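You operate a simulated robot arm through the tools that you are given. There is no shell and no other tool.

The job below is to be done with a simulated robot arm. You get a single attempt, and the scene is never put back.

TASK
Wipe under the red dish, then set the glass lidded cup on it.
Fine: the ring stain, with the brown cloth; dish on the stone tray meanwhile; dish and cloth go back. What is to be rubbed or washed off counts as gone when no trace of it is left.

The check looks at the end state, three seconds after you hand in, the way a careful person would. Anything else that was tipped, shoved, dropped, spilled or broken makes it a failure. Flat cloth is picked up by pressing the open fingertips on it (5 to 10 N) and closing them slowly along it; thin cloth reads only 2 to 8 mm in the jaws.

THE ROBOT
A 6-joint arm with a two-finger gripper, fixed in place. Base frame: the origin is on the floor under the middle of its stand, x ahead of it, y to its left, z up; the work surface is at about z = 79. Units: cm, rad, N and s.
It reaches about 157.2 cm from its shoulder. Its first joint turns from -2.897 to 2.897 rad. Payload 2.45 kg.
Tool frame: the origin (TCP) lies between the finger pads and is the grasp point; the fingertips stand 2 cm ahead of it; z points along the fingers, y is the line along which they close. The gripper opens to 14 cm; its body begins 16.8 cm behind the TCP.
Orientation is told as [roll, pitch, yaw] about the base's x, y, z axes, in that order, counted from this pose: with the fingers straight down and closing along the base's y, the tool's x points along the base's -x, its y along +y and its z along -z.

THE INTERFACE
- The arm moves only by the tool servo_tool. Its argument "motion" is a list of rows, each a list of 6 numbers: the shift along the tool's x, y, z in cm, then the turn, a rotation vector about the tool's x, y, z in rad. In form: [[dx, dy, dz, ax, ay, az], ...]. A call has 1 to 20 rows; each row is the pose to reach, as a shift and turn from the pose commanded when the call began, along the tool's axes at that moment. "hand" is the opening, from 0 (shut) to 1 (fully open), set as the call begins (left out, the last holds). Each row takes 0.2 s and may step no farther than 5 cm and 0.15 rad from the row before; otherwise, or with a gripper value out of range, the whole call is refused. Where a pose cannot be reached the arm comes as near as it can. A force on the tool above 40 N (or 10 N above the force at the start of the call, whichever is more), or a blocked arm, ends the call early, and 0.2 s more pass. The fingers move at their own pace (about 4.5 cm/s each) and stop on an object; they squeeze with about 43 N. The grip force told is the motor's: it shows also when the fingers shut on nothing. Time passes only in rows, and 0.2 s behind the last, so rows that repeat a pose let the fingers close. It gives the time, the measured TCP pose, the force on the tool (base axes), the opening and the grip force at its end, in the units of the frame above (readings bear some noise), with the torque about the TCP (base axes, N m) and any sound that the robot's microphone picked up.
- Cameras (640 x 400 px; columns grow to the right, rows downward): "scene" is fixed at [40.15, -65.17, 153.27]; the picture's right is [0.74, -0.67, 0.00], its down [-0.34, -0.37, -0.86] and it looks along [0.58, 0.64, -0.50] (base axes); focal length 370 px, centre (320, 200). "wrist" rides on the gripper at [7.8, 1.1, -20.9] in the tool frame; the picture's right is [-0.14, 0.99, 0.00], its down [-0.92, -0.13, -0.37] and it looks along [-0.37, -0.05, 0.93] (tool axes); focal length 280 px, centre (320, 200). There is no depth. A picture from a camera that has moved, and an enlarged one, comes with that camera's place and axes in the base frame and with its lens. The place of the scene camera against the robot may be out by one fixed shift of up to 1.2 cm in any direction.
- camera(camera): a new picture of that camera. The clock stands still meanwhile.
- zoom(camera, box): a new picture of the part [left, top, right, bottom] of that camera's present view, enlarged. The clock stands still meanwhile.
- close_job(): hands the job in; it is judged then, once.

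Places have to be worked out from the pictures, the camera data and where the tool is seen. Open the gripper and draw the arm clear of the work before you hand the job in, unless the task says otherwise.

The tools are called after "Request:" as a command line: name --pt "numbers of a row" for each row, then --argument value for the rest, lists and objects as JSON in quotes. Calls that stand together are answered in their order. servo_tool: Moves the arm, as the interface text tells. Its arguments: {"type":"object","properties":{"motion":{"type":"array","items":{"type":"array","items":{"type":"number"}}},"hand":{"type":"number"}},"required":["motion"]} The other tools are called the same way: camera (camera) takes a picture; zoom (camera, box) takes an enlarged picture of a part of a camera's view; close_job () hands the job in.

At the start:

```text
time_s: 0.0
tcp_pos: [82.88, -1.01, 113.1]
orientation: [0.0, 0.0, 0.0]
force: [0.0, 0.6, 0.8]
wrist_torque: [0.02, 0.03, 0.07]
finger_gap: 14.01
grip_force: 0.1
```

scene: 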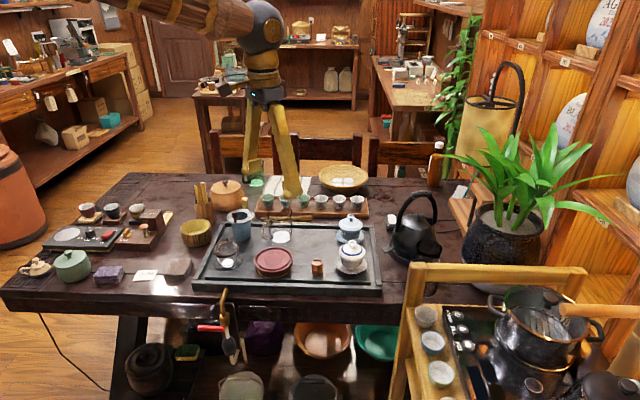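
wrist: 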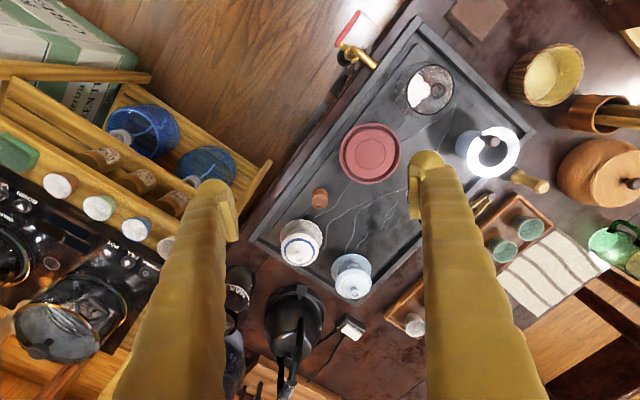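

I start by looking at the scene in detail before moving. I zoom on the table area in both cameras.

Request:
zoom --camera "scene" --box '[180, 170, 400, 307]'

Request:
zoom --camera "scene" --box '[0, 170, 220, 307]'

Request:
zoom --camera "wrist" --box '[240, 20, 560, 220]'

Request:
zoom --camera "wrist" --box '[220, 150, 540, 350]'

```text
2.91 times, centred on (290, 238) of scene
camera zoom: at [40.15, -65.17, 153.27], right [0.74, -0.67, 0.0], down [-0.34, -0.37, -0.86], along [0.58, 0.64, -0.5], focal length 1078 px, centre (407, 88)
```

zoom: 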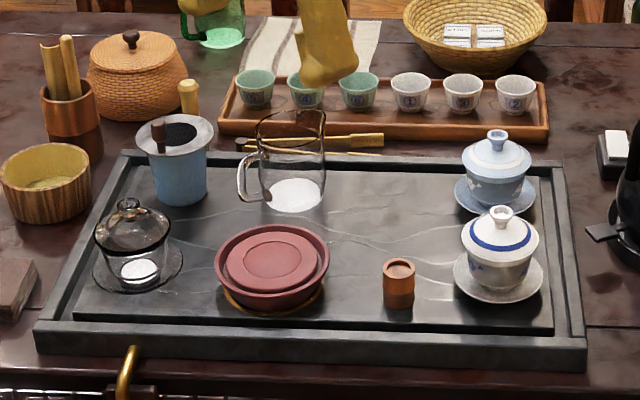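

```text
2.91 times, centred on (110, 238) of scene
camera zoom: at [40.15, -65.17, 153.27], right [0.74, -0.67, 0.0], down [-0.34, -0.37, -0.86], along [0.58, 0.64, -0.5], focal length 1078 px, centre (931, 88)
```

zoom: 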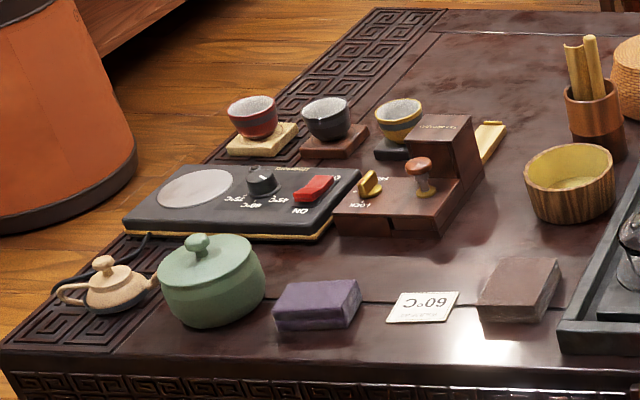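

```text
2.00 times, centred on (400, 120) of wrist
camera zoom: at [74.9, 0.09, 133.92], right [0.14, 0.99, 0.0], down [0.92, -0.13, 0.37], along [0.37, -0.05, -0.93], focal length 561 px, centre (160, 360)
```

zoom: 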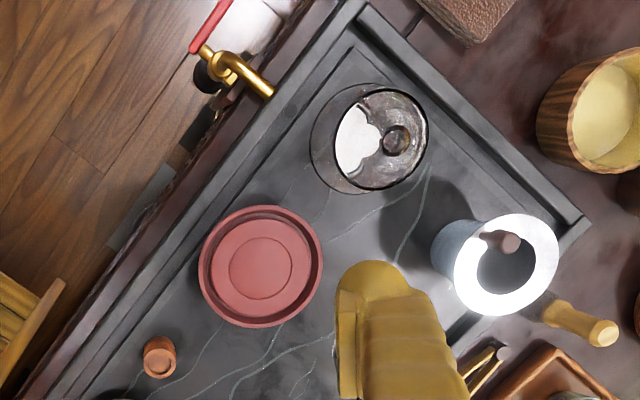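

```text
2.00 times, centred on (380, 250) of wrist
camera zoom: at [74.9, 0.09, 133.92], right [0.14, 0.99, 0.0], down [0.92, -0.13, 0.37], along [0.37, -0.05, -0.93], focal length 561 px, centre (200, 100)
```

zoom: 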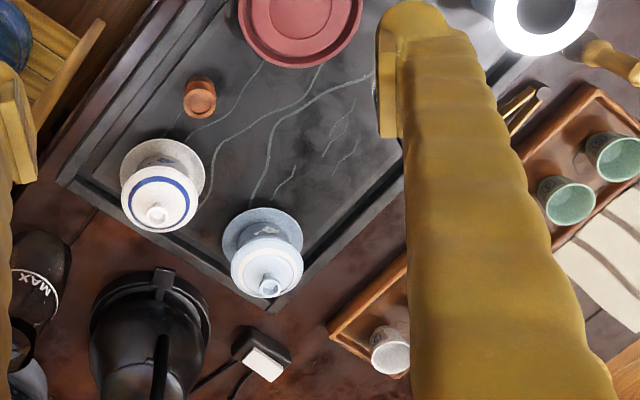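

The tray, the red dish (about [86.8, 7], 11 cm wide), the glass lidded cup at the left end of the tray and a folded brown cloth left of the tray are visible. I move the wrist over the dish for a closer look.

Request:
servo_tool --pt "2 2.5 1 0 0 0" --pt "4 5 2 0 0 0" --pt "6 7.5 3 0 0 0" --pt "8 10 4 0 0 0" --pt "8 10 4 0 0 0" --hand 1

Request:
camera --camera "wrist"

Request:
zoom --camera "wrist" --box '[240, 100, 440, 225]'

```text
time_s: 1.2
tcp_pos: [74.71, 9.32, 109.06]
orientation: [-0.001, -0.001, -0.002]
force: [-0.6, -0.3, -0.9]
wrist_torque: [0.01, -0.01, -0.02]
finger_gap: 14.0
grip_force: 0.1
```

```text
taken
camera wrist: at [66.76, 10.38, 129.92], right [0.14, 0.99, 0.0], down [0.92, -0.13, 0.37], along [0.37, -0.05, -0.93], focal length 280 px, centre (320, 200)
```

wrist: 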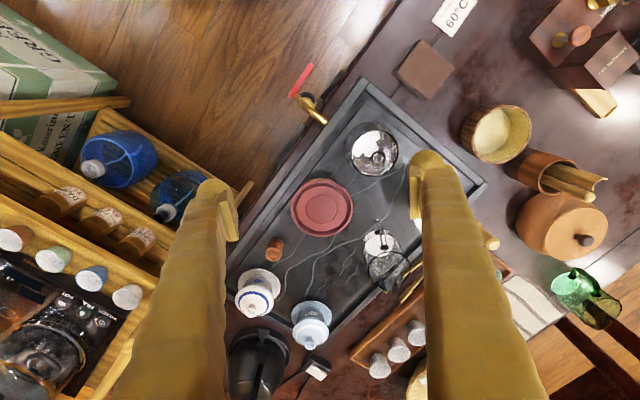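

```text
3.20 times, centred on (340, 162) of wrist
camera zoom: at [66.76, 10.38, 129.92], right [0.14, 0.99, 0.0], down [0.92, -0.13, 0.37], along [0.37, -0.05, -0.93], focal length 897 px, centre (256, 320)
```

zoom: 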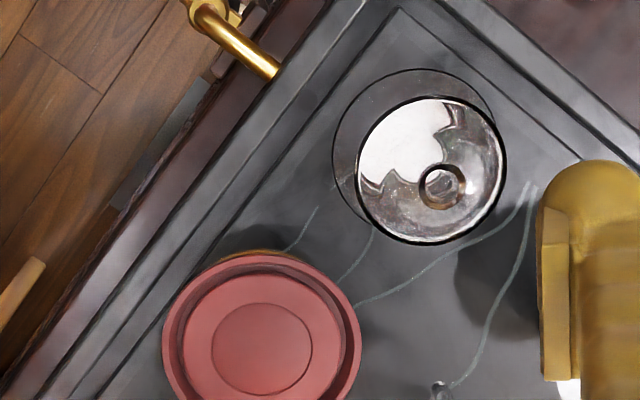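

The dish sits at about [87, 7.8]; the brown ring shows at its edge. Next I view the brown cloth, judged at about [66, 28], from closer.

Request:
servo_tool --pt "2.5 3 0 0 0 0" --pt "5 6 0 0 0 0" --pt "7.5 9 0 0 0 0" --pt "10 12 0 0 0 0" --pt "12.5 15 0 0 0 0" --pt "15 18 0 0 0 0" --pt "17 19 2 0 0 0" --pt "17 19 4 0 0 0" --pt "17 19 4 0 0 0" --hand 1

Request:
camera --camera "wrist"

Request:
zoom --camera "scene" --box '[100, 220, 300, 345]'

```text
time_s: 3.2
tcp_pos: [57.68, 27.88, 104.98]
orientation: [0.0, 0.001, 0.001]
force: [-0.2, -0.2, 0.3]
wrist_torque: [0.0, 0.0, 0.01]
finger_gap: 13.98
grip_force: 0.0
```

```text
taken
camera wrist: at [49.72, 29.1, 125.88], right [0.14, 0.99, 0.0], down [0.92, -0.13, 0.37], along [0.37, -0.05, -0.93], focal length 280 px, centre (320, 200)
```

wrist: 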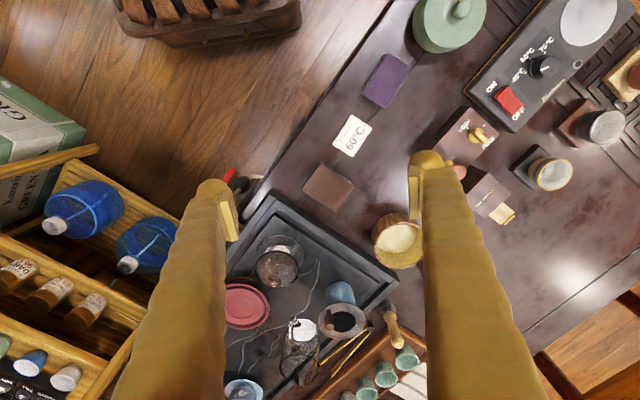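

```text
3.20 times, centred on (200, 282) of scene
camera zoom: at [40.15, -65.17, 153.27], right [0.74, -0.67, 0.0], down [-0.34, -0.37, -0.86], along [0.58, 0.64, -0.5], focal length 1185 px, centre (704, -64)
```

zoom: 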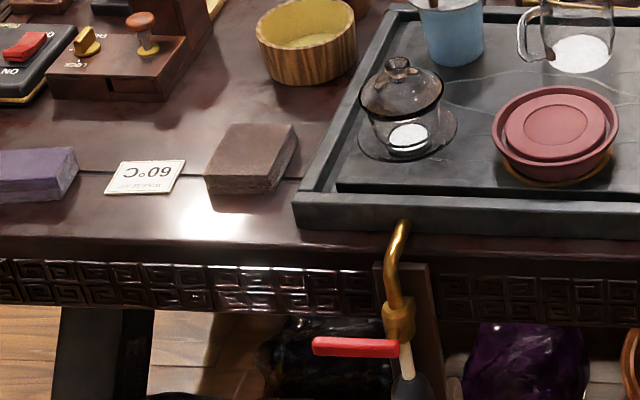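

The brown cloth is a folded pad between the fingers' view. I zoom in on it and on the glass cup.

Request:
zoom --camera "wrist" --box '[270, 140, 398, 220]'

Request:
zoom --camera "wrist" --box '[225, 200, 385, 300]'

Request:
zoom --camera "scene" --box '[150, 240, 230, 290]'

Request:
zoom --camera "scene" --box '[200, 225, 312, 295]'

```text
5.00 times, centred on (334, 180) of wrist
camera zoom: at [49.72, 29.1, 125.88], right [0.14, 0.99, 0.0], down [0.92, -0.13, 0.37], along [0.37, -0.05, -0.93], focal length 1402 px, centre (250, 300)
```

zoom: 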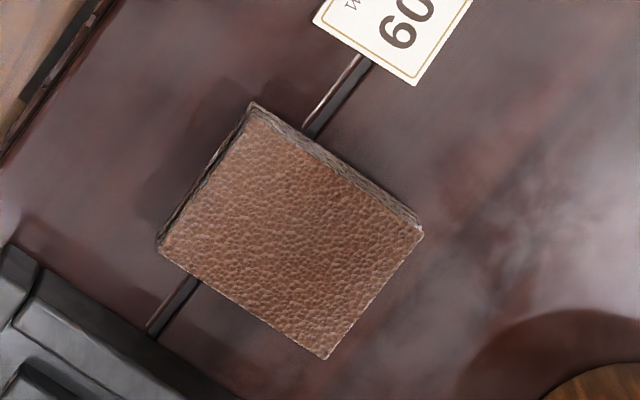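

```text
4.00 times, centred on (305, 250) of wrist
camera zoom: at [49.72, 29.1, 125.88], right [0.14, 0.99, 0.0], down [0.92, -0.13, 0.37], along [0.37, -0.05, -0.93], focal length 1122 px, centre (380, 0)
```

zoom: 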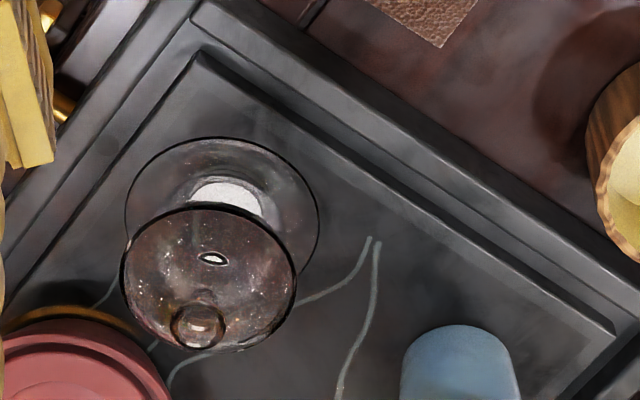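

```text
8.00 times, centred on (190, 265) of scene
camera zoom: at [40.15, -65.17, 153.27], right [0.74, -0.67, 0.0], down [-0.34, -0.37, -0.86], along [0.58, 0.64, -0.5], focal length 2963 px, centre (1360, -320)
```

zoom: 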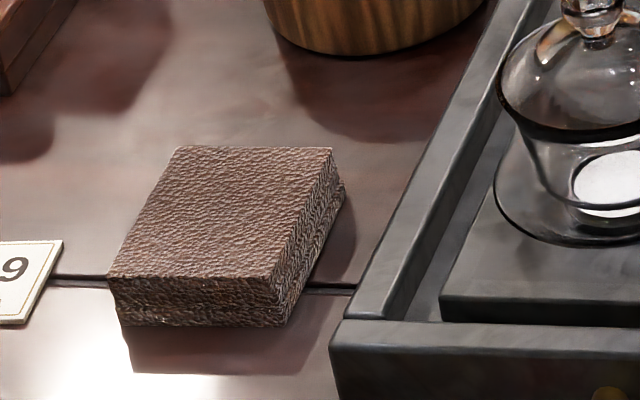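

```text
5.71 times, centred on (256, 260) of scene
camera zoom: at [40.15, -65.17, 153.27], right [0.74, -0.67, 0.0], down [-0.34, -0.37, -0.86], along [0.58, 0.64, -0.5], focal length 2117 px, centre (686, -143)
```

zoom: 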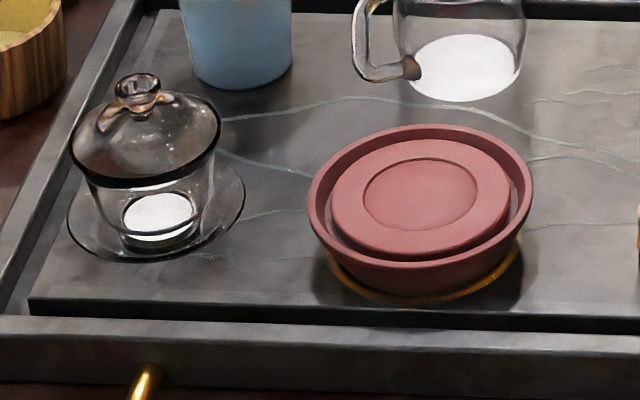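

The cloth is a folded pad about 6.3 x 7.5 x 2 cm that can be gripped by its sides. Now I go back above the dish, turned a little (yaw about +0.26), to look at it from closer before gripping it.

Request:
servo_tool --pt "-3.65 -2.5 0 0 0 -0.04" --pt "-7.3 -5 0 0 0 -0.08" --pt "-10.95 -7.6 0 0 0 -0.12" --pt "-14.6 -10.1 0 0 0 -0.16" --pt "-18.25 -12.6 0 0 0 -0.2" --pt "-21.9 -15.1 0 0 0 -0.23" --pt "-25.5 -17.7 0 0 0 -0.26" --pt "-29.2 -20.2 1 0 0 -0.26" --pt "-29.2 -20.2 4 0 0 -0.26" --pt "-29.2 -20.2 7 0 0 -0.26" --pt "-29.2 -20.2 10 0 0 -0.26" --pt "-29.2 -20.2 10 0 0 -0.26" --hand 1

Request:
camera --camera "wrist"

Request:
camera --camera "scene"

```text
time_s: 5.8
tcp_pos: [87.16, 7.7, 95.31]
orientation: [0.0, 0.0, 0.26]
force: [0.3, 0.2, 0.1]
wrist_torque: [-0.01, -0.04, -0.01]
finger_gap: 14.0
grip_force: 0.0
```

```text
taken
camera wrist: at [79.26, 6.85, 116.14], right [-0.12, 0.99, 0.0], down [0.92, 0.11, 0.37], along [0.37, 0.04, -0.93], focal length 280 px, centre (320, 200)
```

wrist: 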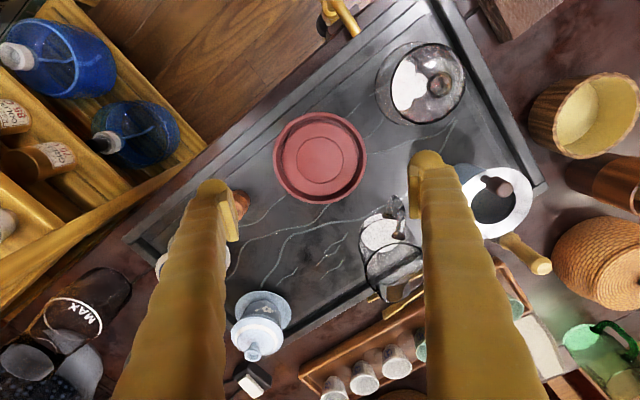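

```text
taken
```

scene: 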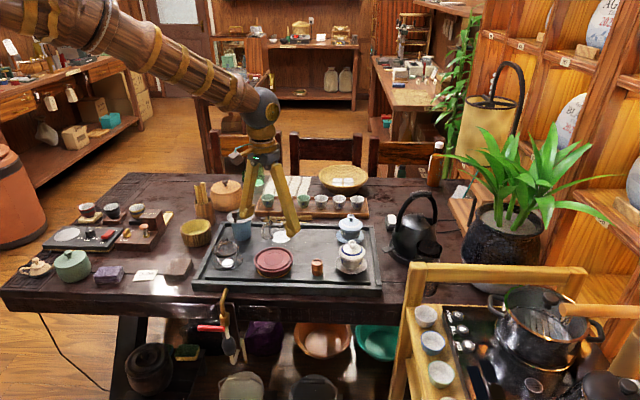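

The dish is in view between the fingers. I zoom both views to measure the dish against the finger tips.

Request:
zoom --camera "wrist" --box '[220, 100, 420, 225]'

Request:
zoom --camera "scene" --box '[180, 150, 400, 287]'

```text
3.20 times, centred on (320, 162) of wrist
camera zoom: at [79.26, 6.85, 116.14], right [-0.12, 0.99, 0.0], down [0.92, 0.11, 0.37], along [0.37, 0.04, -0.93], focal length 897 px, centre (320, 320)
```

zoom: 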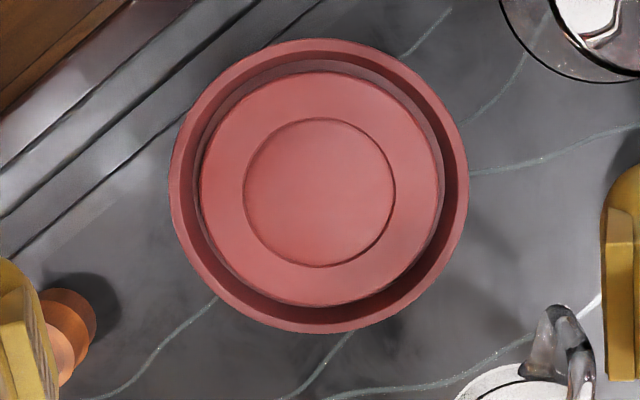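

```text
2.91 times, centred on (290, 218) of scene
camera zoom: at [40.15, -65.17, 153.27], right [0.74, -0.67, 0.0], down [-0.34, -0.37, -0.86], along [0.58, 0.64, -0.5], focal length 1078 px, centre (407, 146)
```

zoom: 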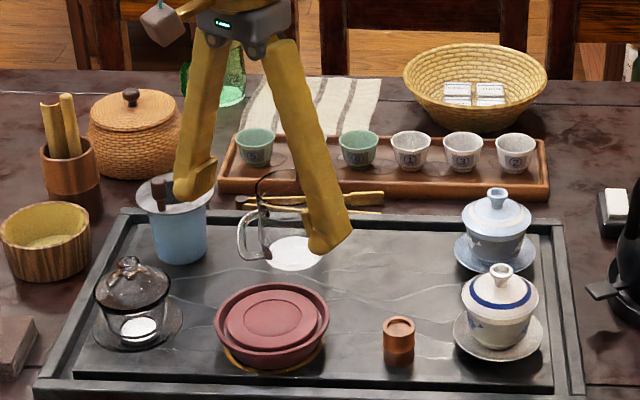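

The dish (11.2 cm across) lies exactly under the tool at about [87.1, 7.8]. Before gripping I want the true height of the tray surface, so I close the fingers, move over the free middle of the tray near [101, 6.5] and come down.

Request:
servo_tool --pt "-3.3 -1.2 0 0 0 0" --pt "-6.6 -2.4 0 0 0 0" --pt "-9.9 -3.6 0 0 0 0" --pt "-13.2 -4.85 0 0 0 0" --pt "-13.2 -4.85 3 0 0 0" --pt "-13.2 -4.85 6 0 0 0" --pt "-13.2 -4.85 8.5 0 0 0" --pt "-13.2 -4.85 8.5 0 0 0" --hand 0

Request:
camera --camera "wrist"

Request:
zoom --camera "scene" --box '[200, 150, 400, 275]'

```text
time_s: 7.6
tcp_pos: [100.77, 6.61, 86.49]
orientation: [0.0, 0.0, 0.259]
force: [-0.4, -0.2, -1.0]
wrist_torque: [-0.04, -0.05, 0.0]
finger_gap: 0.01
grip_force: 15.8
```

```text
taken
camera wrist: at [92.8, 5.66, 107.42], right [-0.12, 0.99, 0.0], down [0.92, 0.11, 0.37], along [0.37, 0.04, -0.93], focal length 280 px, centre (320, 200)
```

wrist: 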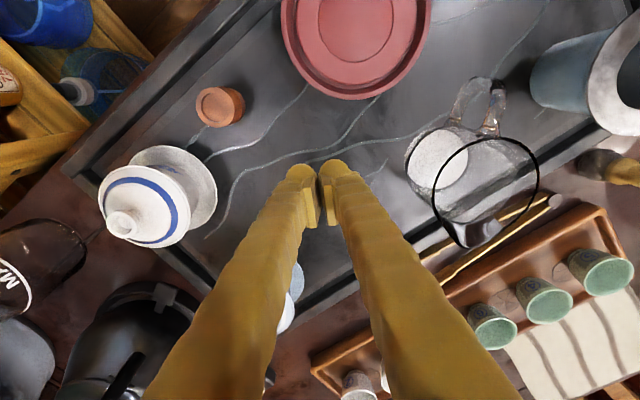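

```text
3.20 times, centred on (300, 212) of scene
camera zoom: at [40.15, -65.17, 153.27], right [0.74, -0.67, 0.0], down [-0.34, -0.37, -0.86], along [0.58, 0.64, -0.5], focal length 1185 px, centre (384, 160)
```

zoom: 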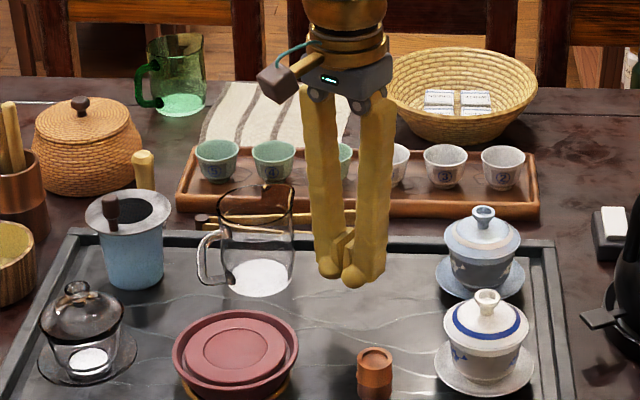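

Tips are at about z = 84.5 over clear slab. I come down slowly to find the contact height.

Request:
servo_tool --pt "0 0 1 0 0 0" --pt "0 0 2 0 0 0" --pt "0 0 2.5 0 0 0" --pt "0 0 2.8 0 0 0" --pt "0 0 2.8 0 0 0"

```text
time_s: 8.8
tcp_pos: [101.03, 6.33, 83.81]
orientation: [0.0, 0.0, 0.261]
force: [0.1, -0.6, 0.3]
wrist_torque: [0.01, 0.03, 0.0]
finger_gap: 0.01
grip_force: 29.4
```

No contact yet with the tips at about 81.8; I go down further in small steps.

Request:
servo_tool --pt "0 0 0.2 0 0 0" --pt "0 0 0.4 0 0 0" --pt "0 0 0.6 0 0 0" --pt "0 0 0.6 0 0 0"

```text
time_s: 9.8
tcp_pos: [101.05, 6.45, 83.13]
orientation: [0.001, 0.0, 0.26]
force: [0.3, 0.1, -0.1]
wrist_torque: [-0.01, 0.06, -0.03]
finger_gap: 0.0
grip_force: 29.5
```

Still no contact (tips about 81.1). I continue in finer steps.

Request:
servo_tool --pt "0 0 0.2 0 0 0" --pt "0 0 0.4 0 0 0" --pt "0 0 0.4 0 0 0"

```text
time_s: 10.6
tcp_pos: [100.96, 6.59, 82.76]
orientation: [0.001, 0.001, 0.26]
force: [0.1, 0.1, -0.1]
wrist_torque: [-0.01, -0.04, 0.02]
finger_gap: 0.01
grip_force: 29.4
```

Still free at tips about 80.75; two more small steps.

Request:
servo_tool --pt "0 0 0.15 0 0 0" --pt "0 0 0.3 0 0 0" --pt "0 0 0.3 0 0 0"

Request:
zoom --camera "scene" --box '[260, 200, 380, 275]'

```text
time_s: 11.4
tcp_pos: [101.09, 6.48, 82.55]
orientation: [0.0, 0.002, 0.26]
force: [0.7, 0.9, 0.2]
wrist_torque: [0.01, 0.01, 0.0]
finger_gap: 0.0
grip_force: 29.6
```

```text
5.33 times, centred on (320, 238) of scene
camera zoom: at [40.15, -65.17, 153.27], right [0.74, -0.67, 0.0], down [-0.34, -0.37, -0.86], along [0.58, 0.64, -0.5], focal length 1976 px, centre (320, 0)
```

zoom: 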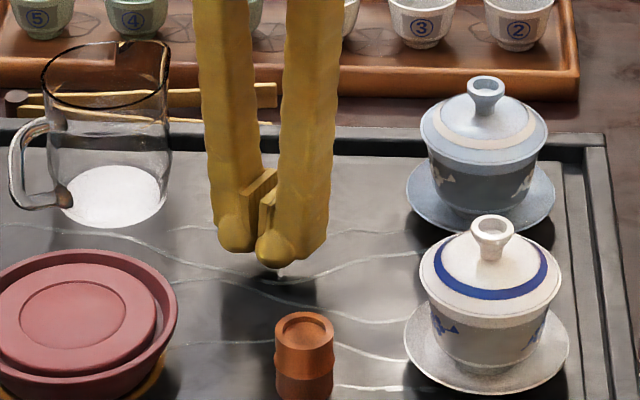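

The tips look just above their shadow, so contact is near. I go on in small steps.

Request:
servo_tool --pt "0 0 0.15 0 0 0" --pt "0 0 0.3 0 0 0" --pt "0 0 0.3 0 0 0"

```text
time_s: 12.2
tcp_pos: [101.13, 6.53, 82.11]
orientation: [0.0, 0.001, 0.26]
force: [0.1, -0.4, -0.7]
wrist_torque: [0.0, 0.0, 0.0]
finger_gap: 0.02
grip_force: 29.6
```

Still free at tip height about 80.15. Continuing.

Request:
servo_tool --pt "0 0 0.15 0 0 0" --pt "0 0 0.3 0 0 0" --pt "0 0 0.3 0 0 0"

```text
time_s: 13.0
tcp_pos: [101.29, 6.59, 81.94]
orientation: [-0.002, 0.0, 0.26]
force: [0.4, -0.2, 0.4]
wrist_torque: [0.0, 0.03, 0.01]
finger_gap: 0.0
grip_force: 29.0
```

No force yet at tip height about 79.85, so the slab is lower than I thought. Continuing in small steps.

Request:
servo_tool --pt "0 0 0.15 0 0 0" --pt "0 0 0.3 0 0 0" --pt "0 0 0.3 0 0 0"

Request:
zoom --camera "scene" --box '[290, 225, 354, 265]'

```text
time_s: 13.8
tcp_pos: [100.97, 6.51, 81.59]
orientation: [-0.002, 0.001, 0.259]
force: [0.4, -0.1, -0.4]
wrist_torque: [0.05, 0.03, 0.05]
finger_gap: 0.0
grip_force: 29.5
```

```text
10.00 times, centred on (322, 245) of scene
camera zoom: at [40.15, -65.17, 153.27], right [0.74, -0.67, 0.0], down [-0.34, -0.37, -0.86], along [0.58, 0.64, -0.5], focal length 3704 px, centre (300, -250)
```

zoom: 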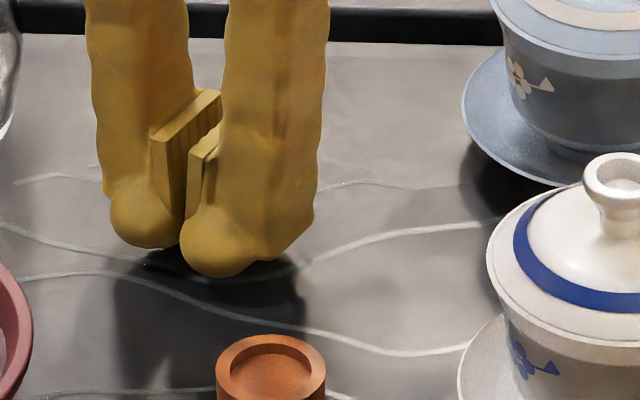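

The tips are now only millimetres above the slab. I keep going in 1 mm steps.

Request:
servo_tool --pt "0 0 0.1 0 0 0" --pt "0 0 0.2 0 0 0" --pt "0 0 0.2 0 0 0"

```text
time_s: 14.6
tcp_pos: [101.14, 6.51, 81.23]
orientation: [-0.002, 0.001, 0.26]
force: [0.3, -0.2, -0.2]
wrist_torque: [0.02, -0.03, -0.01]
finger_gap: 0.01
grip_force: 29.3
```

Still no force at commanded tip height about 79.35; another small step.

Request:
servo_tool --pt "0 0 0.1 0 0 0" --pt "0 0 0.2 0 0 0" --pt "0 0 0.2 0 0 0"

```text
time_s: 15.4
tcp_pos: [101.04, 6.33, 81.2]
orientation: [-0.001, 0.0, 0.26]
force: [0.3, -0.3, 0.9]
wrist_torque: [0.0, 0.04, 0.03]
finger_gap: 0.01
grip_force: 29.1
```

Force is still only noise. I continue down by 2 mm.

Request:
servo_tool --pt "0 0 0.1 0 0 0" --pt "0 0 0.2 0 0 0" --pt "0 0 0.2 0 0 0"

Request:
zoom --camera "scene" --box '[290, 225, 354, 265]'

```text
time_s: 16.2
tcp_pos: [101.07, 6.57, 80.87]
orientation: [0.0, 0.001, 0.261]
force: [-0.7, 0.0, 1.6]
wrist_torque: [-0.04, 0.0, 0.02]
finger_gap: 0.0
grip_force: 29.5
```

```text
10.00 times, centred on (322, 245) of scene
camera zoom: at [40.15, -65.17, 153.27], right [0.74, -0.67, 0.0], down [-0.34, -0.37, -0.86], along [0.58, 0.64, -0.5], focal length 3704 px, centre (300, -250)
```

zoom: 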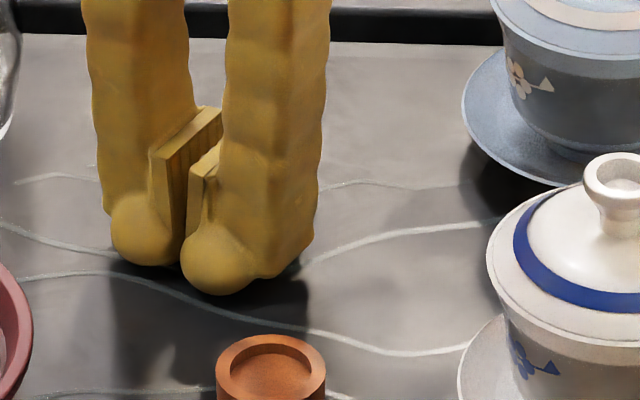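

Force of 1.6 N may be first contact. One more 1 mm step to confirm.

Request:
servo_tool --pt "0 0 0.1 0 0 0" --pt "0 0 0.1 0 0 0"

```text
time_s: 16.8
tcp_pos: [101.05, 6.41, 80.83]
orientation: [-0.001, -0.001, 0.261]
force: [-20.6, 1.3, 26.8]
wrist_torque: [0.03, 0.4, 0.06]
finger_gap: 0.0
grip_force: 29.3
```

Contact at commanded TCP height about 80.9, so the slab surface is at about z = 78.9. I lift off at once, go back over the dish and set the opening to 12.6 cm.

Request:
servo_tool --pt "0 0 -2 0 0 0" --pt "0 0 -6 0 0 0" --pt "0 0 -10 0 0 0" --pt "0 0 -14.15 0 0 0" --pt "3.3 1.2 -14.15 0 0 0" --pt "6.6 2.4 -14.15 0 0 0" --pt "9.9 3.6 -14.15 0 0 0" --pt "13.2 4.85 -14.15 0 0 0" --pt "13.2 4.85 -14.15 0 0 0"

Request:
servo_tool --pt "0 0 1 0 0 0" --pt "0 0 3 0 0 0" --pt "0 0 5 0 0 0" --pt "0 0 7 0 0 0" --pt "0 0 7 0 0 0" --pt "0 0 7 0 0 0" --hand 0.9

Request:
camera --camera "wrist"

Request:
zoom --camera "scene" --box '[180, 170, 372, 290]'

```text
time_s: 18.8
tcp_pos: [86.83, 7.73, 95.0]
orientation: [0.001, 0.0, 0.261]
force: [-1.4, -0.5, 1.0]
wrist_torque: [0.01, 0.0, 0.01]
finger_gap: 0.0
grip_force: 29.6
```

```text
time_s: 20.2
tcp_pos: [86.9, 7.74, 88.01]
orientation: [-0.001, -0.001, 0.259]
force: [-0.8, 0.4, 0.4]
wrist_torque: [0.02, -0.01, 0.0]
finger_gap: 12.37
grip_force: 0.1
```

```text
taken
camera wrist: at [78.98, 6.81, 108.78], right [-0.12, 0.99, 0.0], down [0.92, 0.11, 0.37], along [0.37, 0.04, -0.93], focal length 280 px, centre (320, 200)
```

wrist: 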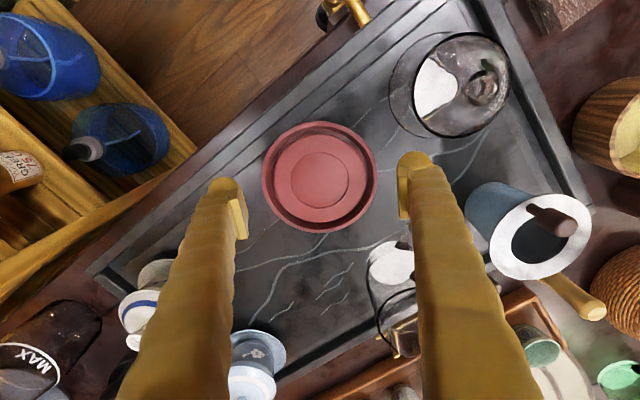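

```text
3.33 times, centred on (276, 230) of scene
camera zoom: at [40.15, -65.17, 153.27], right [0.74, -0.67, 0.0], down [-0.34, -0.37, -0.86], along [0.58, 0.64, -0.5], focal length 1235 px, centre (467, 100)
```

zoom: 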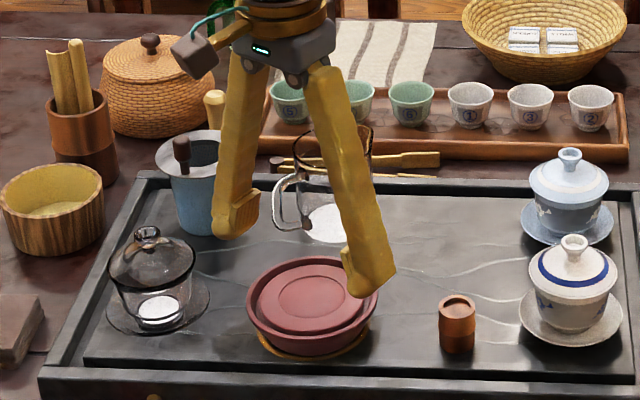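

The dish is centred between the fingers within 2 mm. I descend to grip height (tips about 1 cm above the slab).

Request:
servo_tool --pt "-0.2 -0.2 1.5 0 0 0" --pt "-0.2 -0.2 3 0 0 0" --pt "-0.2 -0.2 4.5 0 0 0" --pt "-0.2 -0.2 5.5 0 0 0" --pt "-0.2 -0.2 6.2 0 0 0" --pt "-0.2 -0.2 6.2 0 0 0"

Request:
camera --camera "wrist"

Request:
zoom --camera "scene" --box '[200, 200, 328, 280]'

```text
time_s: 21.6
tcp_pos: [87.3, 7.57, 81.81]
orientation: [-0.001, -0.002, 0.259]
force: [1.0, 0.6, 0.0]
wrist_torque: [-0.04, 0.0, 0.02]
finger_gap: 12.6
grip_force: 0.0
```

```text
taken
camera wrist: at [79.36, 6.75, 102.66], right [-0.12, 0.99, 0.0], down [0.92, 0.11, 0.37], along [0.37, 0.04, -0.93], focal length 280 px, centre (320, 200)
```

wrist: 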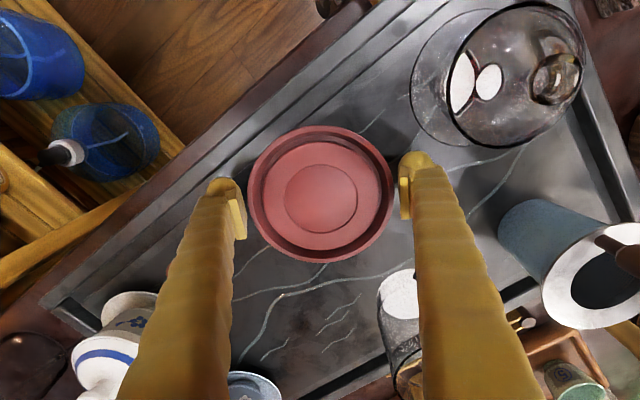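

```text
5.00 times, centred on (264, 240) of scene
camera zoom: at [40.15, -65.17, 153.27], right [0.74, -0.67, 0.0], down [-0.34, -0.37, -0.86], along [0.58, 0.64, -0.5], focal length 1852 px, centre (600, 0)
```

zoom: 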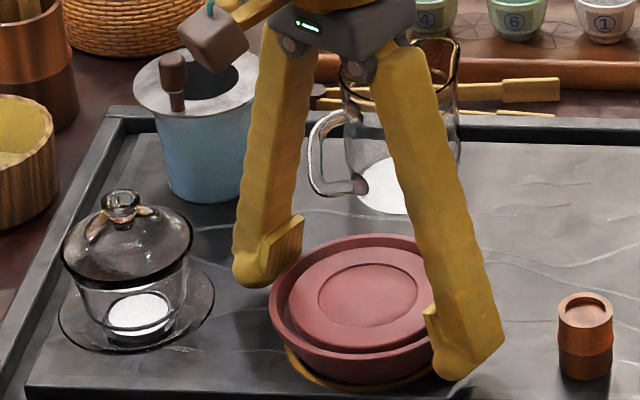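

The fingers straddle the dish with even gaps. I close on it.

Request:
servo_tool --pt "0 0 0 0 0 0" --pt "0 0 0 0 0 0" --pt "0 0 0 0 0 0" --pt "0 0 0 0 0 0" --hand 0.7

```text
time_s: 22.6
tcp_pos: [87.3, 7.7, 81.77]
orientation: [-0.002, -0.001, 0.263]
force: [-0.6, 1.7, 0.4]
wrist_torque: [-0.03, 0.06, 0.01]
finger_gap: 11.44
grip_force: 42.6
```

Gripped: gap 11.4 cm at 42.6 N, TCP about [87.2, 7.7, 81.8], yaw 0.26 (I note this for putting it back). I lift it straight up slowly.

Request:
servo_tool --pt "0 0 -0.5 0 0 0" --pt "0 0 -1 0 0 0" --pt "0 0 -2 0 0 0" --pt "0 0 -3 0 0 0" --pt "0 0 -4 0 0 0" --pt "0 0 -4 0 0 0"

Request:
zoom --camera "scene" --box '[200, 190, 344, 280]'

Request:
camera --camera "wrist"

```text
time_s: 24.0
tcp_pos: [87.39, 7.64, 85.84]
orientation: [0.0, 0.0, 0.26]
force: [-0.1, 1.0, -4.4]
wrist_torque: [0.01, -0.01, 0.02]
finger_gap: 11.46
grip_force: 43.7
```

```text
4.44 times, centred on (272, 235) of scene
camera zoom: at [40.15, -65.17, 153.27], right [0.74, -0.67, 0.0], down [-0.34, -0.37, -0.86], along [0.58, 0.64, -0.5], focal length 1646 px, centre (533, 44)
```

zoom: 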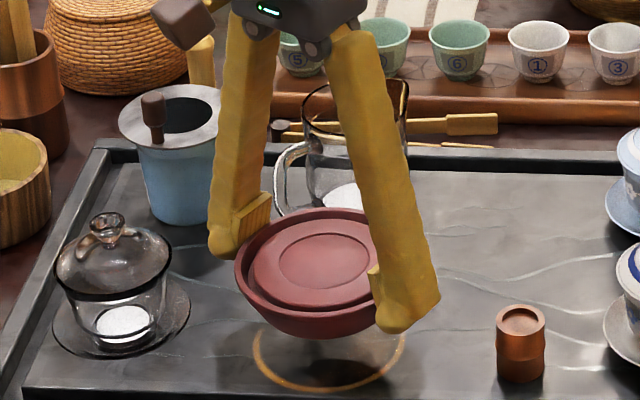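

```text
taken
camera wrist: at [79.4, 6.73, 106.53], right [-0.12, 0.99, 0.0], down [0.92, 0.11, 0.37], along [0.37, 0.04, -0.93], focal length 280 px, centre (320, 200)
```

wrist: 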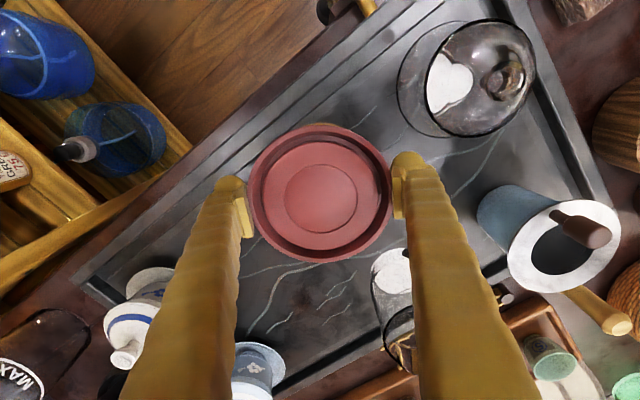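

The dish holds level (4.4 N) and the amber ring stain is now visible on the slab. I raise it clear of the other ware, then carry it to the free spot near [101, 6.5], turning to yaw about -1.13 so the fingers stay away from the other cups.

Request:
servo_tool --pt "0 0 -1.5 0 0 0" --pt "0 0 -3 0 0 0" --pt "0 0 -5 0 0 0" --pt "0 0 -7 0 0 0" --pt "-1.3 -0.47 -7 0 0 0.139" --pt "-2.6 -0.95 -7 0 0 0.279" --pt "-3.9 -1.42 -7 0 0 0.418" --pt "-5.2 -1.89 -7 0 0 0.558" --pt "-6.5 -2.36 -7 0 0 0.697" --pt "-7.8 -2.84 -7 0 0 0.836" --pt "-9.1 -3.31 -7 0 0 0.976" --pt "-10.4 -3.78 -7 0 0 1.115" --pt "-11.7 -4.26 -7 0 0 1.255" --pt "-13.02 -4.73 -7 0 0 1.394" --pt "-13.02 -4.73 -7 0 0 1.394"

Request:
camera --camera "wrist"

Request:
zoom --camera "scene" --box '[190, 160, 398, 290]'

```text
time_s: 27.2
tcp_pos: [101.0, 6.41, 92.86]
orientation: [0.0, 0.0, -1.136]
force: [0.1, -0.2, -4.4]
wrist_torque: [0.02, -0.02, 0.03]
finger_gap: 11.44
grip_force: 43.0
```

```text
taken
camera wrist: at [98.63, 13.88, 113.65], right [0.96, 0.29, 0.0], down [0.27, -0.89, 0.37], along [0.11, -0.35, -0.93], focal length 280 px, centre (320, 200)
```

wrist: 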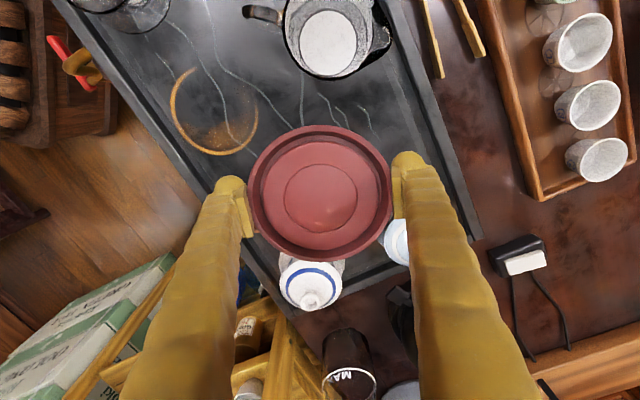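

```text
3.08 times, centred on (294, 225) of scene
camera zoom: at [40.15, -65.17, 153.27], right [0.74, -0.67, 0.0], down [-0.34, -0.37, -0.86], along [0.58, 0.64, -0.5], focal length 1140 px, centre (400, 123)
```

zoom: 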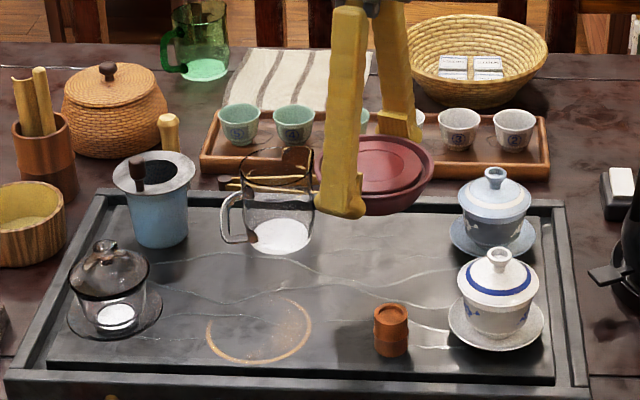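

Ring stain is centred at about [87.3, 8.0], radius about 5 cm. The spot under the dish is clear, so I lower it onto the slab, slowing at the end.

Request:
servo_tool --pt "0 0 2 0 0 0" --pt "0 0 4 0 0 0" --pt "0 0 6 0 0 0" --pt "0 0 8 0 0 0" --pt "0 0 9.5 0 0 0" --pt "0 0 10.3 0 0 0" --pt "0 0 10.7 0 0 0" --pt "0 0 10.85 0 0 0" --pt "0 0 10.85 0 0 0"

```text
time_s: 29.2
tcp_pos: [101.06, 6.44, 81.9]
orientation: [0.001, 0.0, -1.136]
force: [-0.6, -0.9, -4.4]
wrist_torque: [0.05, 0.0, 0.03]
finger_gap: 11.44
grip_force: 43.2
```

The full weight still hangs on the tool; 1-2 mm more.

Request:
servo_tool --pt "0 0 0.08 0 0 0" --pt "0 0 0.14 0 0 0" --pt "0 0 0.14 0 0 0"

```text
time_s: 30.0
tcp_pos: [101.1, 6.39, 81.91]
orientation: [0.001, 0.0, -1.135]
force: [0.4, 4.8, 5.9]
wrist_torque: [-0.09, 0.35, -0.14]
finger_gap: 11.44
grip_force: 42.9
```

The dish now rests on the slab (+6 N). I open the fingers to 12.6 cm and check.

Request:
servo_tool --pt "0 0 0 0 0 0" --pt "0 0 0 0 0 0" --pt "0 0 0 0 0 0" --hand 0.9

Request:
camera --camera "wrist"

Request:
zoom --camera "scene" --box '[200, 190, 392, 310]'

```text
time_s: 30.8
tcp_pos: [101.16, 6.42, 81.84]
orientation: [0.001, 0.001, -1.135]
force: [-0.2, -0.1, 0.1]
wrist_torque: [0.0, 0.02, -0.01]
finger_gap: 12.58
grip_force: 0.0
```

```text
taken
camera wrist: at [98.69, 13.93, 102.7], right [0.96, 0.29, 0.0], down [0.27, -0.89, 0.37], along [0.11, -0.35, -0.93], focal length 280 px, centre (320, 200)
```

wrist: 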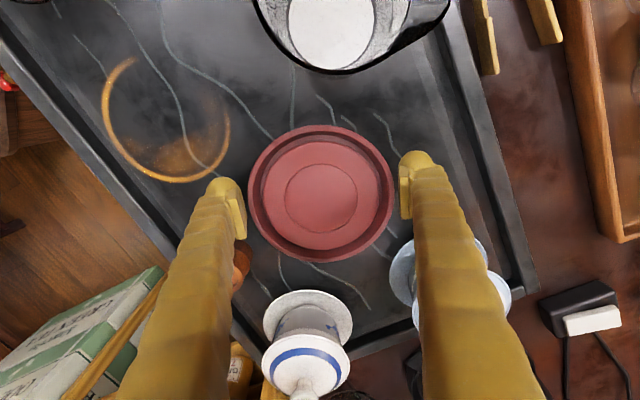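

```text
3.33 times, centred on (296, 250) of scene
camera zoom: at [40.15, -65.17, 153.27], right [0.74, -0.67, 0.0], down [-0.34, -0.37, -0.86], along [0.58, 0.64, -0.5], focal length 1235 px, centre (400, 33)
```

zoom: 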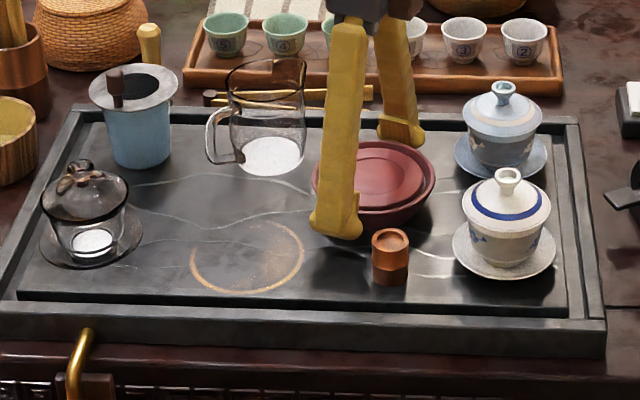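

Dish stands free on the slab at about [101.1, 6.4]. I raise the hand straight up and look at the stain.

Request:
servo_tool --pt "0 0 -1 0 0 0" --pt "0 0 -3 0 0 0" --pt "0 0 -6 0 0 0" --pt "0 0 -10 0 0 0" --pt "0 0 -14 0 0 0" --pt "0 0 -18 0 0 0" --pt "0 0 -18 0 0 0"

Request:
camera --camera "wrist"

Request:
zoom --camera "scene" --box '[230, 240, 326, 300]'

```text
time_s: 32.4
tcp_pos: [101.26, 6.63, 99.7]
orientation: [0.0, 0.001, -1.134]
force: [-0.1, 0.0, 0.4]
wrist_torque: [-0.03, 0.01, 0.0]
finger_gap: 12.61
grip_force: 0.1
```

```text
taken
camera wrist: at [98.78, 14.2, 120.59], right [0.96, 0.29, 0.0], down [0.27, -0.89, 0.37], along [0.11, -0.35, -0.93], focal length 280 px, centre (320, 200)
```

wrist: 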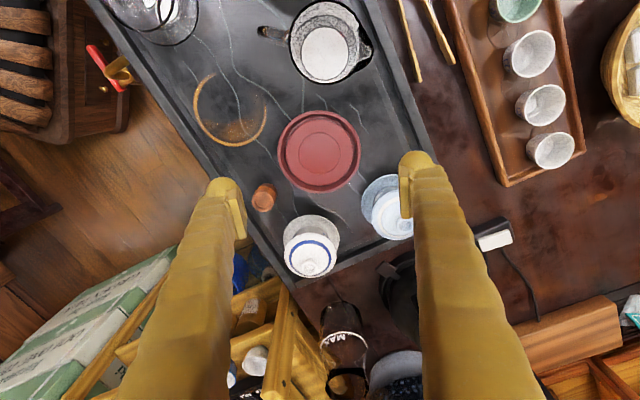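

```text
6.67 times, centred on (278, 270) of scene
camera zoom: at [40.15, -65.17, 153.27], right [0.74, -0.67, 0.0], down [-0.34, -0.37, -0.86], along [0.58, 0.64, -0.5], focal length 2470 px, centre (600, -267)
```

zoom: 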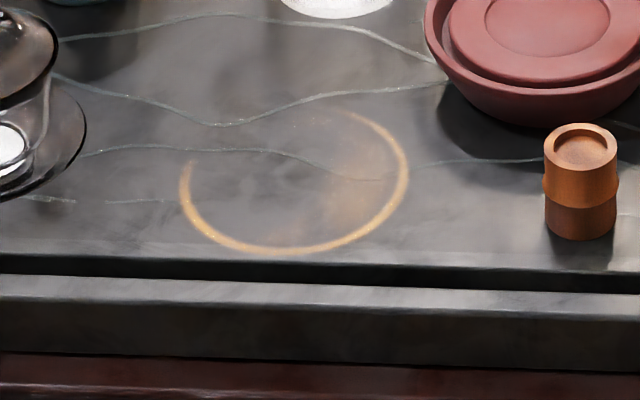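

I take a closer wrist view of the stain for its exact extent.

Request:
zoom --camera "wrist" --box '[170, 50, 290, 125]'

```text
5.33 times, centred on (230, 88) of wrist
camera zoom: at [98.78, 14.2, 120.59], right [0.96, 0.29, 0.0], down [0.27, -0.89, 0.37], along [0.11, -0.35, -0.93], focal length 1495 px, centre (800, 800)
```

zoom: 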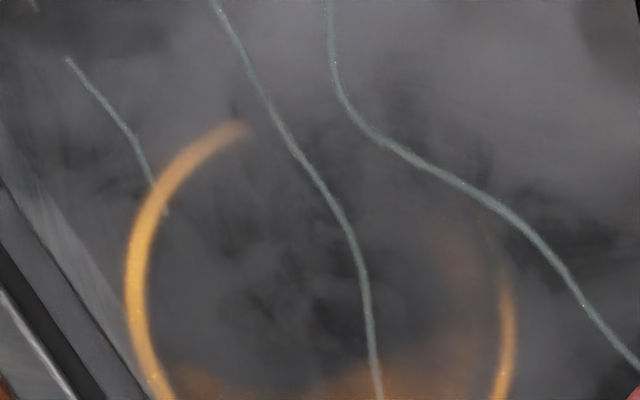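

Stain extent is clear: an open ring of about 5 cm radius plus a faint smudge inside. Now I go over the brown cloth (about [66.2, 28.2]) with yaw about -0.755 so the fingers close along its longer side, away from tray and card.

Request:
servo_tool --pt "3.45 -2.24 0 0 0 -0.038" --pt "6.9 -4.48 0 0 0 -0.076" --pt "10.34 -6.72 0 0 0 -0.114" --pt "13.79 -8.96 0 0 0 -0.152" --pt "17.24 -11.2 0 0 0 -0.19" --pt "20.69 -13.45 0 0 0 -0.228" --pt "24.14 -15.69 0 0 0 -0.266" --pt "27.58 -17.93 0 0 0 -0.304" --pt "31.03 -20.17 0 0 0 -0.342" --pt "34.48 -22.41 0 0 0 -0.38" --pt "34.48 -22.41 4 0 0 -0.38" --pt "34.48 -22.41 7 0 0 -0.38" --pt "34.48 -22.41 7 0 0 -0.38" --hand 0.8

Request:
camera --camera "wrist"

Request:
zoom --camera "scene" --box '[120, 210, 264, 300]'

```text
time_s: 35.2
tcp_pos: [66.08, 28.22, 92.7]
orientation: [-0.001, 0.0, -0.756]
force: [-0.7, -0.2, -0.5]
wrist_torque: [-0.02, 0.0, 0.01]
finger_gap: 11.18
grip_force: 0.0
```

```text
taken
camera wrist: at [61.11, 34.38, 113.55], right [0.78, 0.63, 0.0], down [0.58, -0.72, 0.37], along [0.23, -0.29, -0.93], focal length 280 px, centre (320, 200)
```

wrist: 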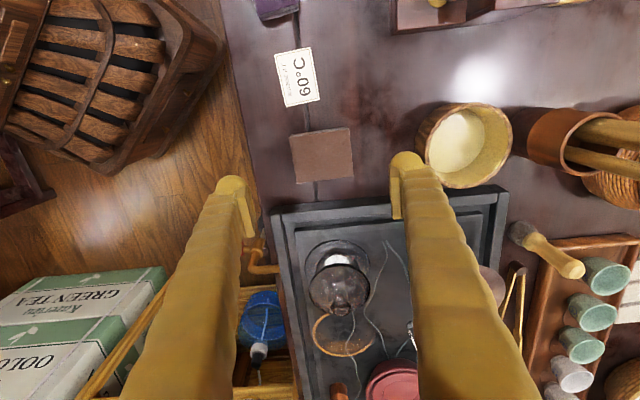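

```text
4.44 times, centred on (192, 255) of scene
camera zoom: at [40.15, -65.17, 153.27], right [0.74, -0.67, 0.0], down [-0.34, -0.37, -0.86], along [0.58, 0.64, -0.5], focal length 1646 px, centre (889, -44)
```

zoom: 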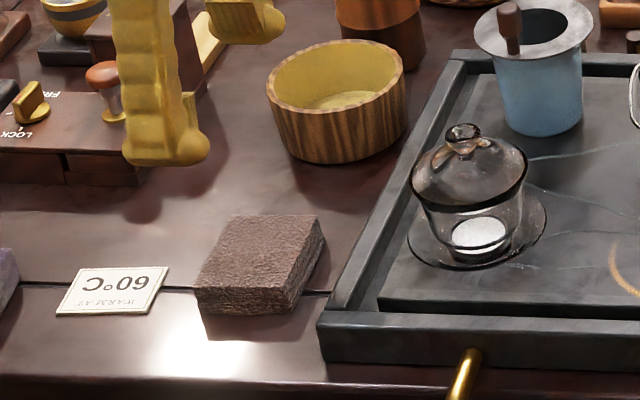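

The cloth is aligned with the hand and centred (within 3 mm). I descend around it to TCP 82 and check.

Request:
servo_tool --pt "0 0.2 2.5 0 0 0" --pt "0 0.2 5 0 0 0" --pt "0 0.2 7.5 0 0 0" --pt "0 0.2 9.5 0 0 0" --pt "0 0.2 10.7 0 0 0" --pt "0 0.2 10.7 0 0 0"

Request:
camera --camera "wrist"

Request:
zoom --camera "scene" --box '[136, 230, 232, 290]'

```text
time_s: 36.6
tcp_pos: [66.31, 28.28, 81.88]
orientation: [0.001, 0.0, -0.753]
force: [0.4, -0.1, 0.4]
wrist_torque: [-0.01, -0.02, 0.03]
finger_gap: 11.2
grip_force: 0.0
```

```text
taken
camera wrist: at [61.19, 34.46, 102.81], right [0.78, 0.63, 0.0], down [0.58, -0.72, 0.37], along [0.23, -0.29, -0.93], focal length 280 px, centre (320, 200)
```

wrist: 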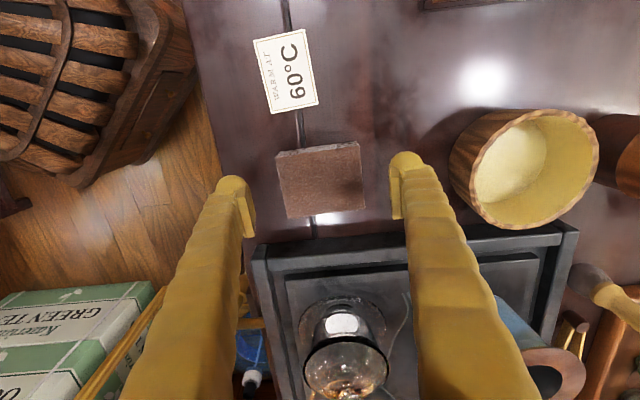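

```text
6.67 times, centred on (184, 260) of scene
camera zoom: at [40.15, -65.17, 153.27], right [0.74, -0.67, 0.0], down [-0.34, -0.37, -0.86], along [0.58, 0.64, -0.5], focal length 2470 px, centre (1227, -200)
```

zoom: 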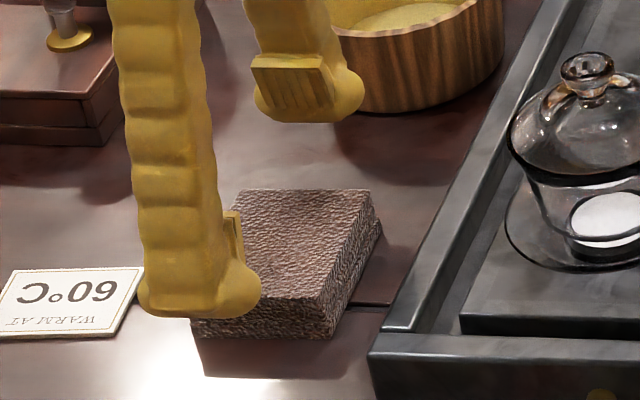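

The pad is centred. I go lower by 2.3 cm, then probe for the table in small steps.

Request:
servo_tool --pt "0 0 1 0 0 0" --pt "0 0 1.8 0 0 0" --pt "0 0 2.3 0 0 0" --pt "0 0 2.3 0 0 0"

Request:
zoom --camera "scene" --box '[136, 230, 232, 290]'

```text
time_s: 37.6
tcp_pos: [66.31, 28.39, 79.81]
orientation: [-0.001, 0.0, -0.754]
force: [1.0, -0.1, -0.7]
wrist_torque: [-0.02, 0.01, 0.02]
finger_gap: 11.15
grip_force: 0.2
```

```text
6.67 times, centred on (184, 260) of scene
camera zoom: at [40.15, -65.17, 153.27], right [0.74, -0.67, 0.0], down [-0.34, -0.37, -0.86], along [0.58, 0.64, -0.5], focal length 2470 px, centre (1227, -200)
```

zoom: 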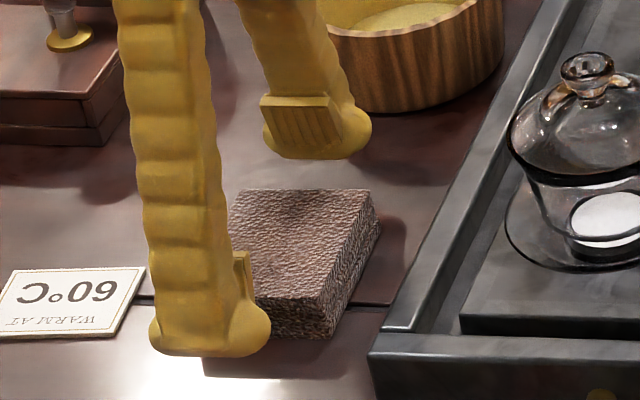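

The near finger is about 1 cm above the table. I probe downward in small steps.

Request:
servo_tool --pt "0 0 0.3 0 0 0" --pt "0 0 0.6 0 0 0" --pt "0 0 0.6 0 0 0"

Request:
zoom --camera "scene" --box '[136, 230, 232, 290]'

```text
time_s: 38.4
tcp_pos: [66.35, 28.26, 79.14]
orientation: [0.001, -0.002, -0.754]
force: [0.6, -0.2, 0.4]
wrist_torque: [0.01, -0.02, -0.01]
finger_gap: 11.23
grip_force: 0.1
```

```text
6.67 times, centred on (184, 260) of scene
camera zoom: at [40.15, -65.17, 153.27], right [0.74, -0.67, 0.0], down [-0.34, -0.37, -0.86], along [0.58, 0.64, -0.5], focal length 2470 px, centre (1227, -200)
```

zoom: 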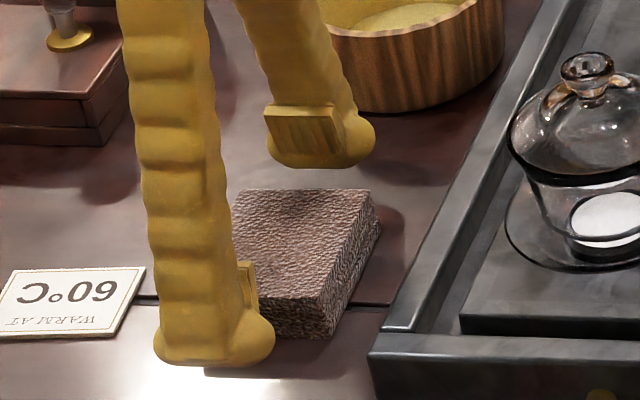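

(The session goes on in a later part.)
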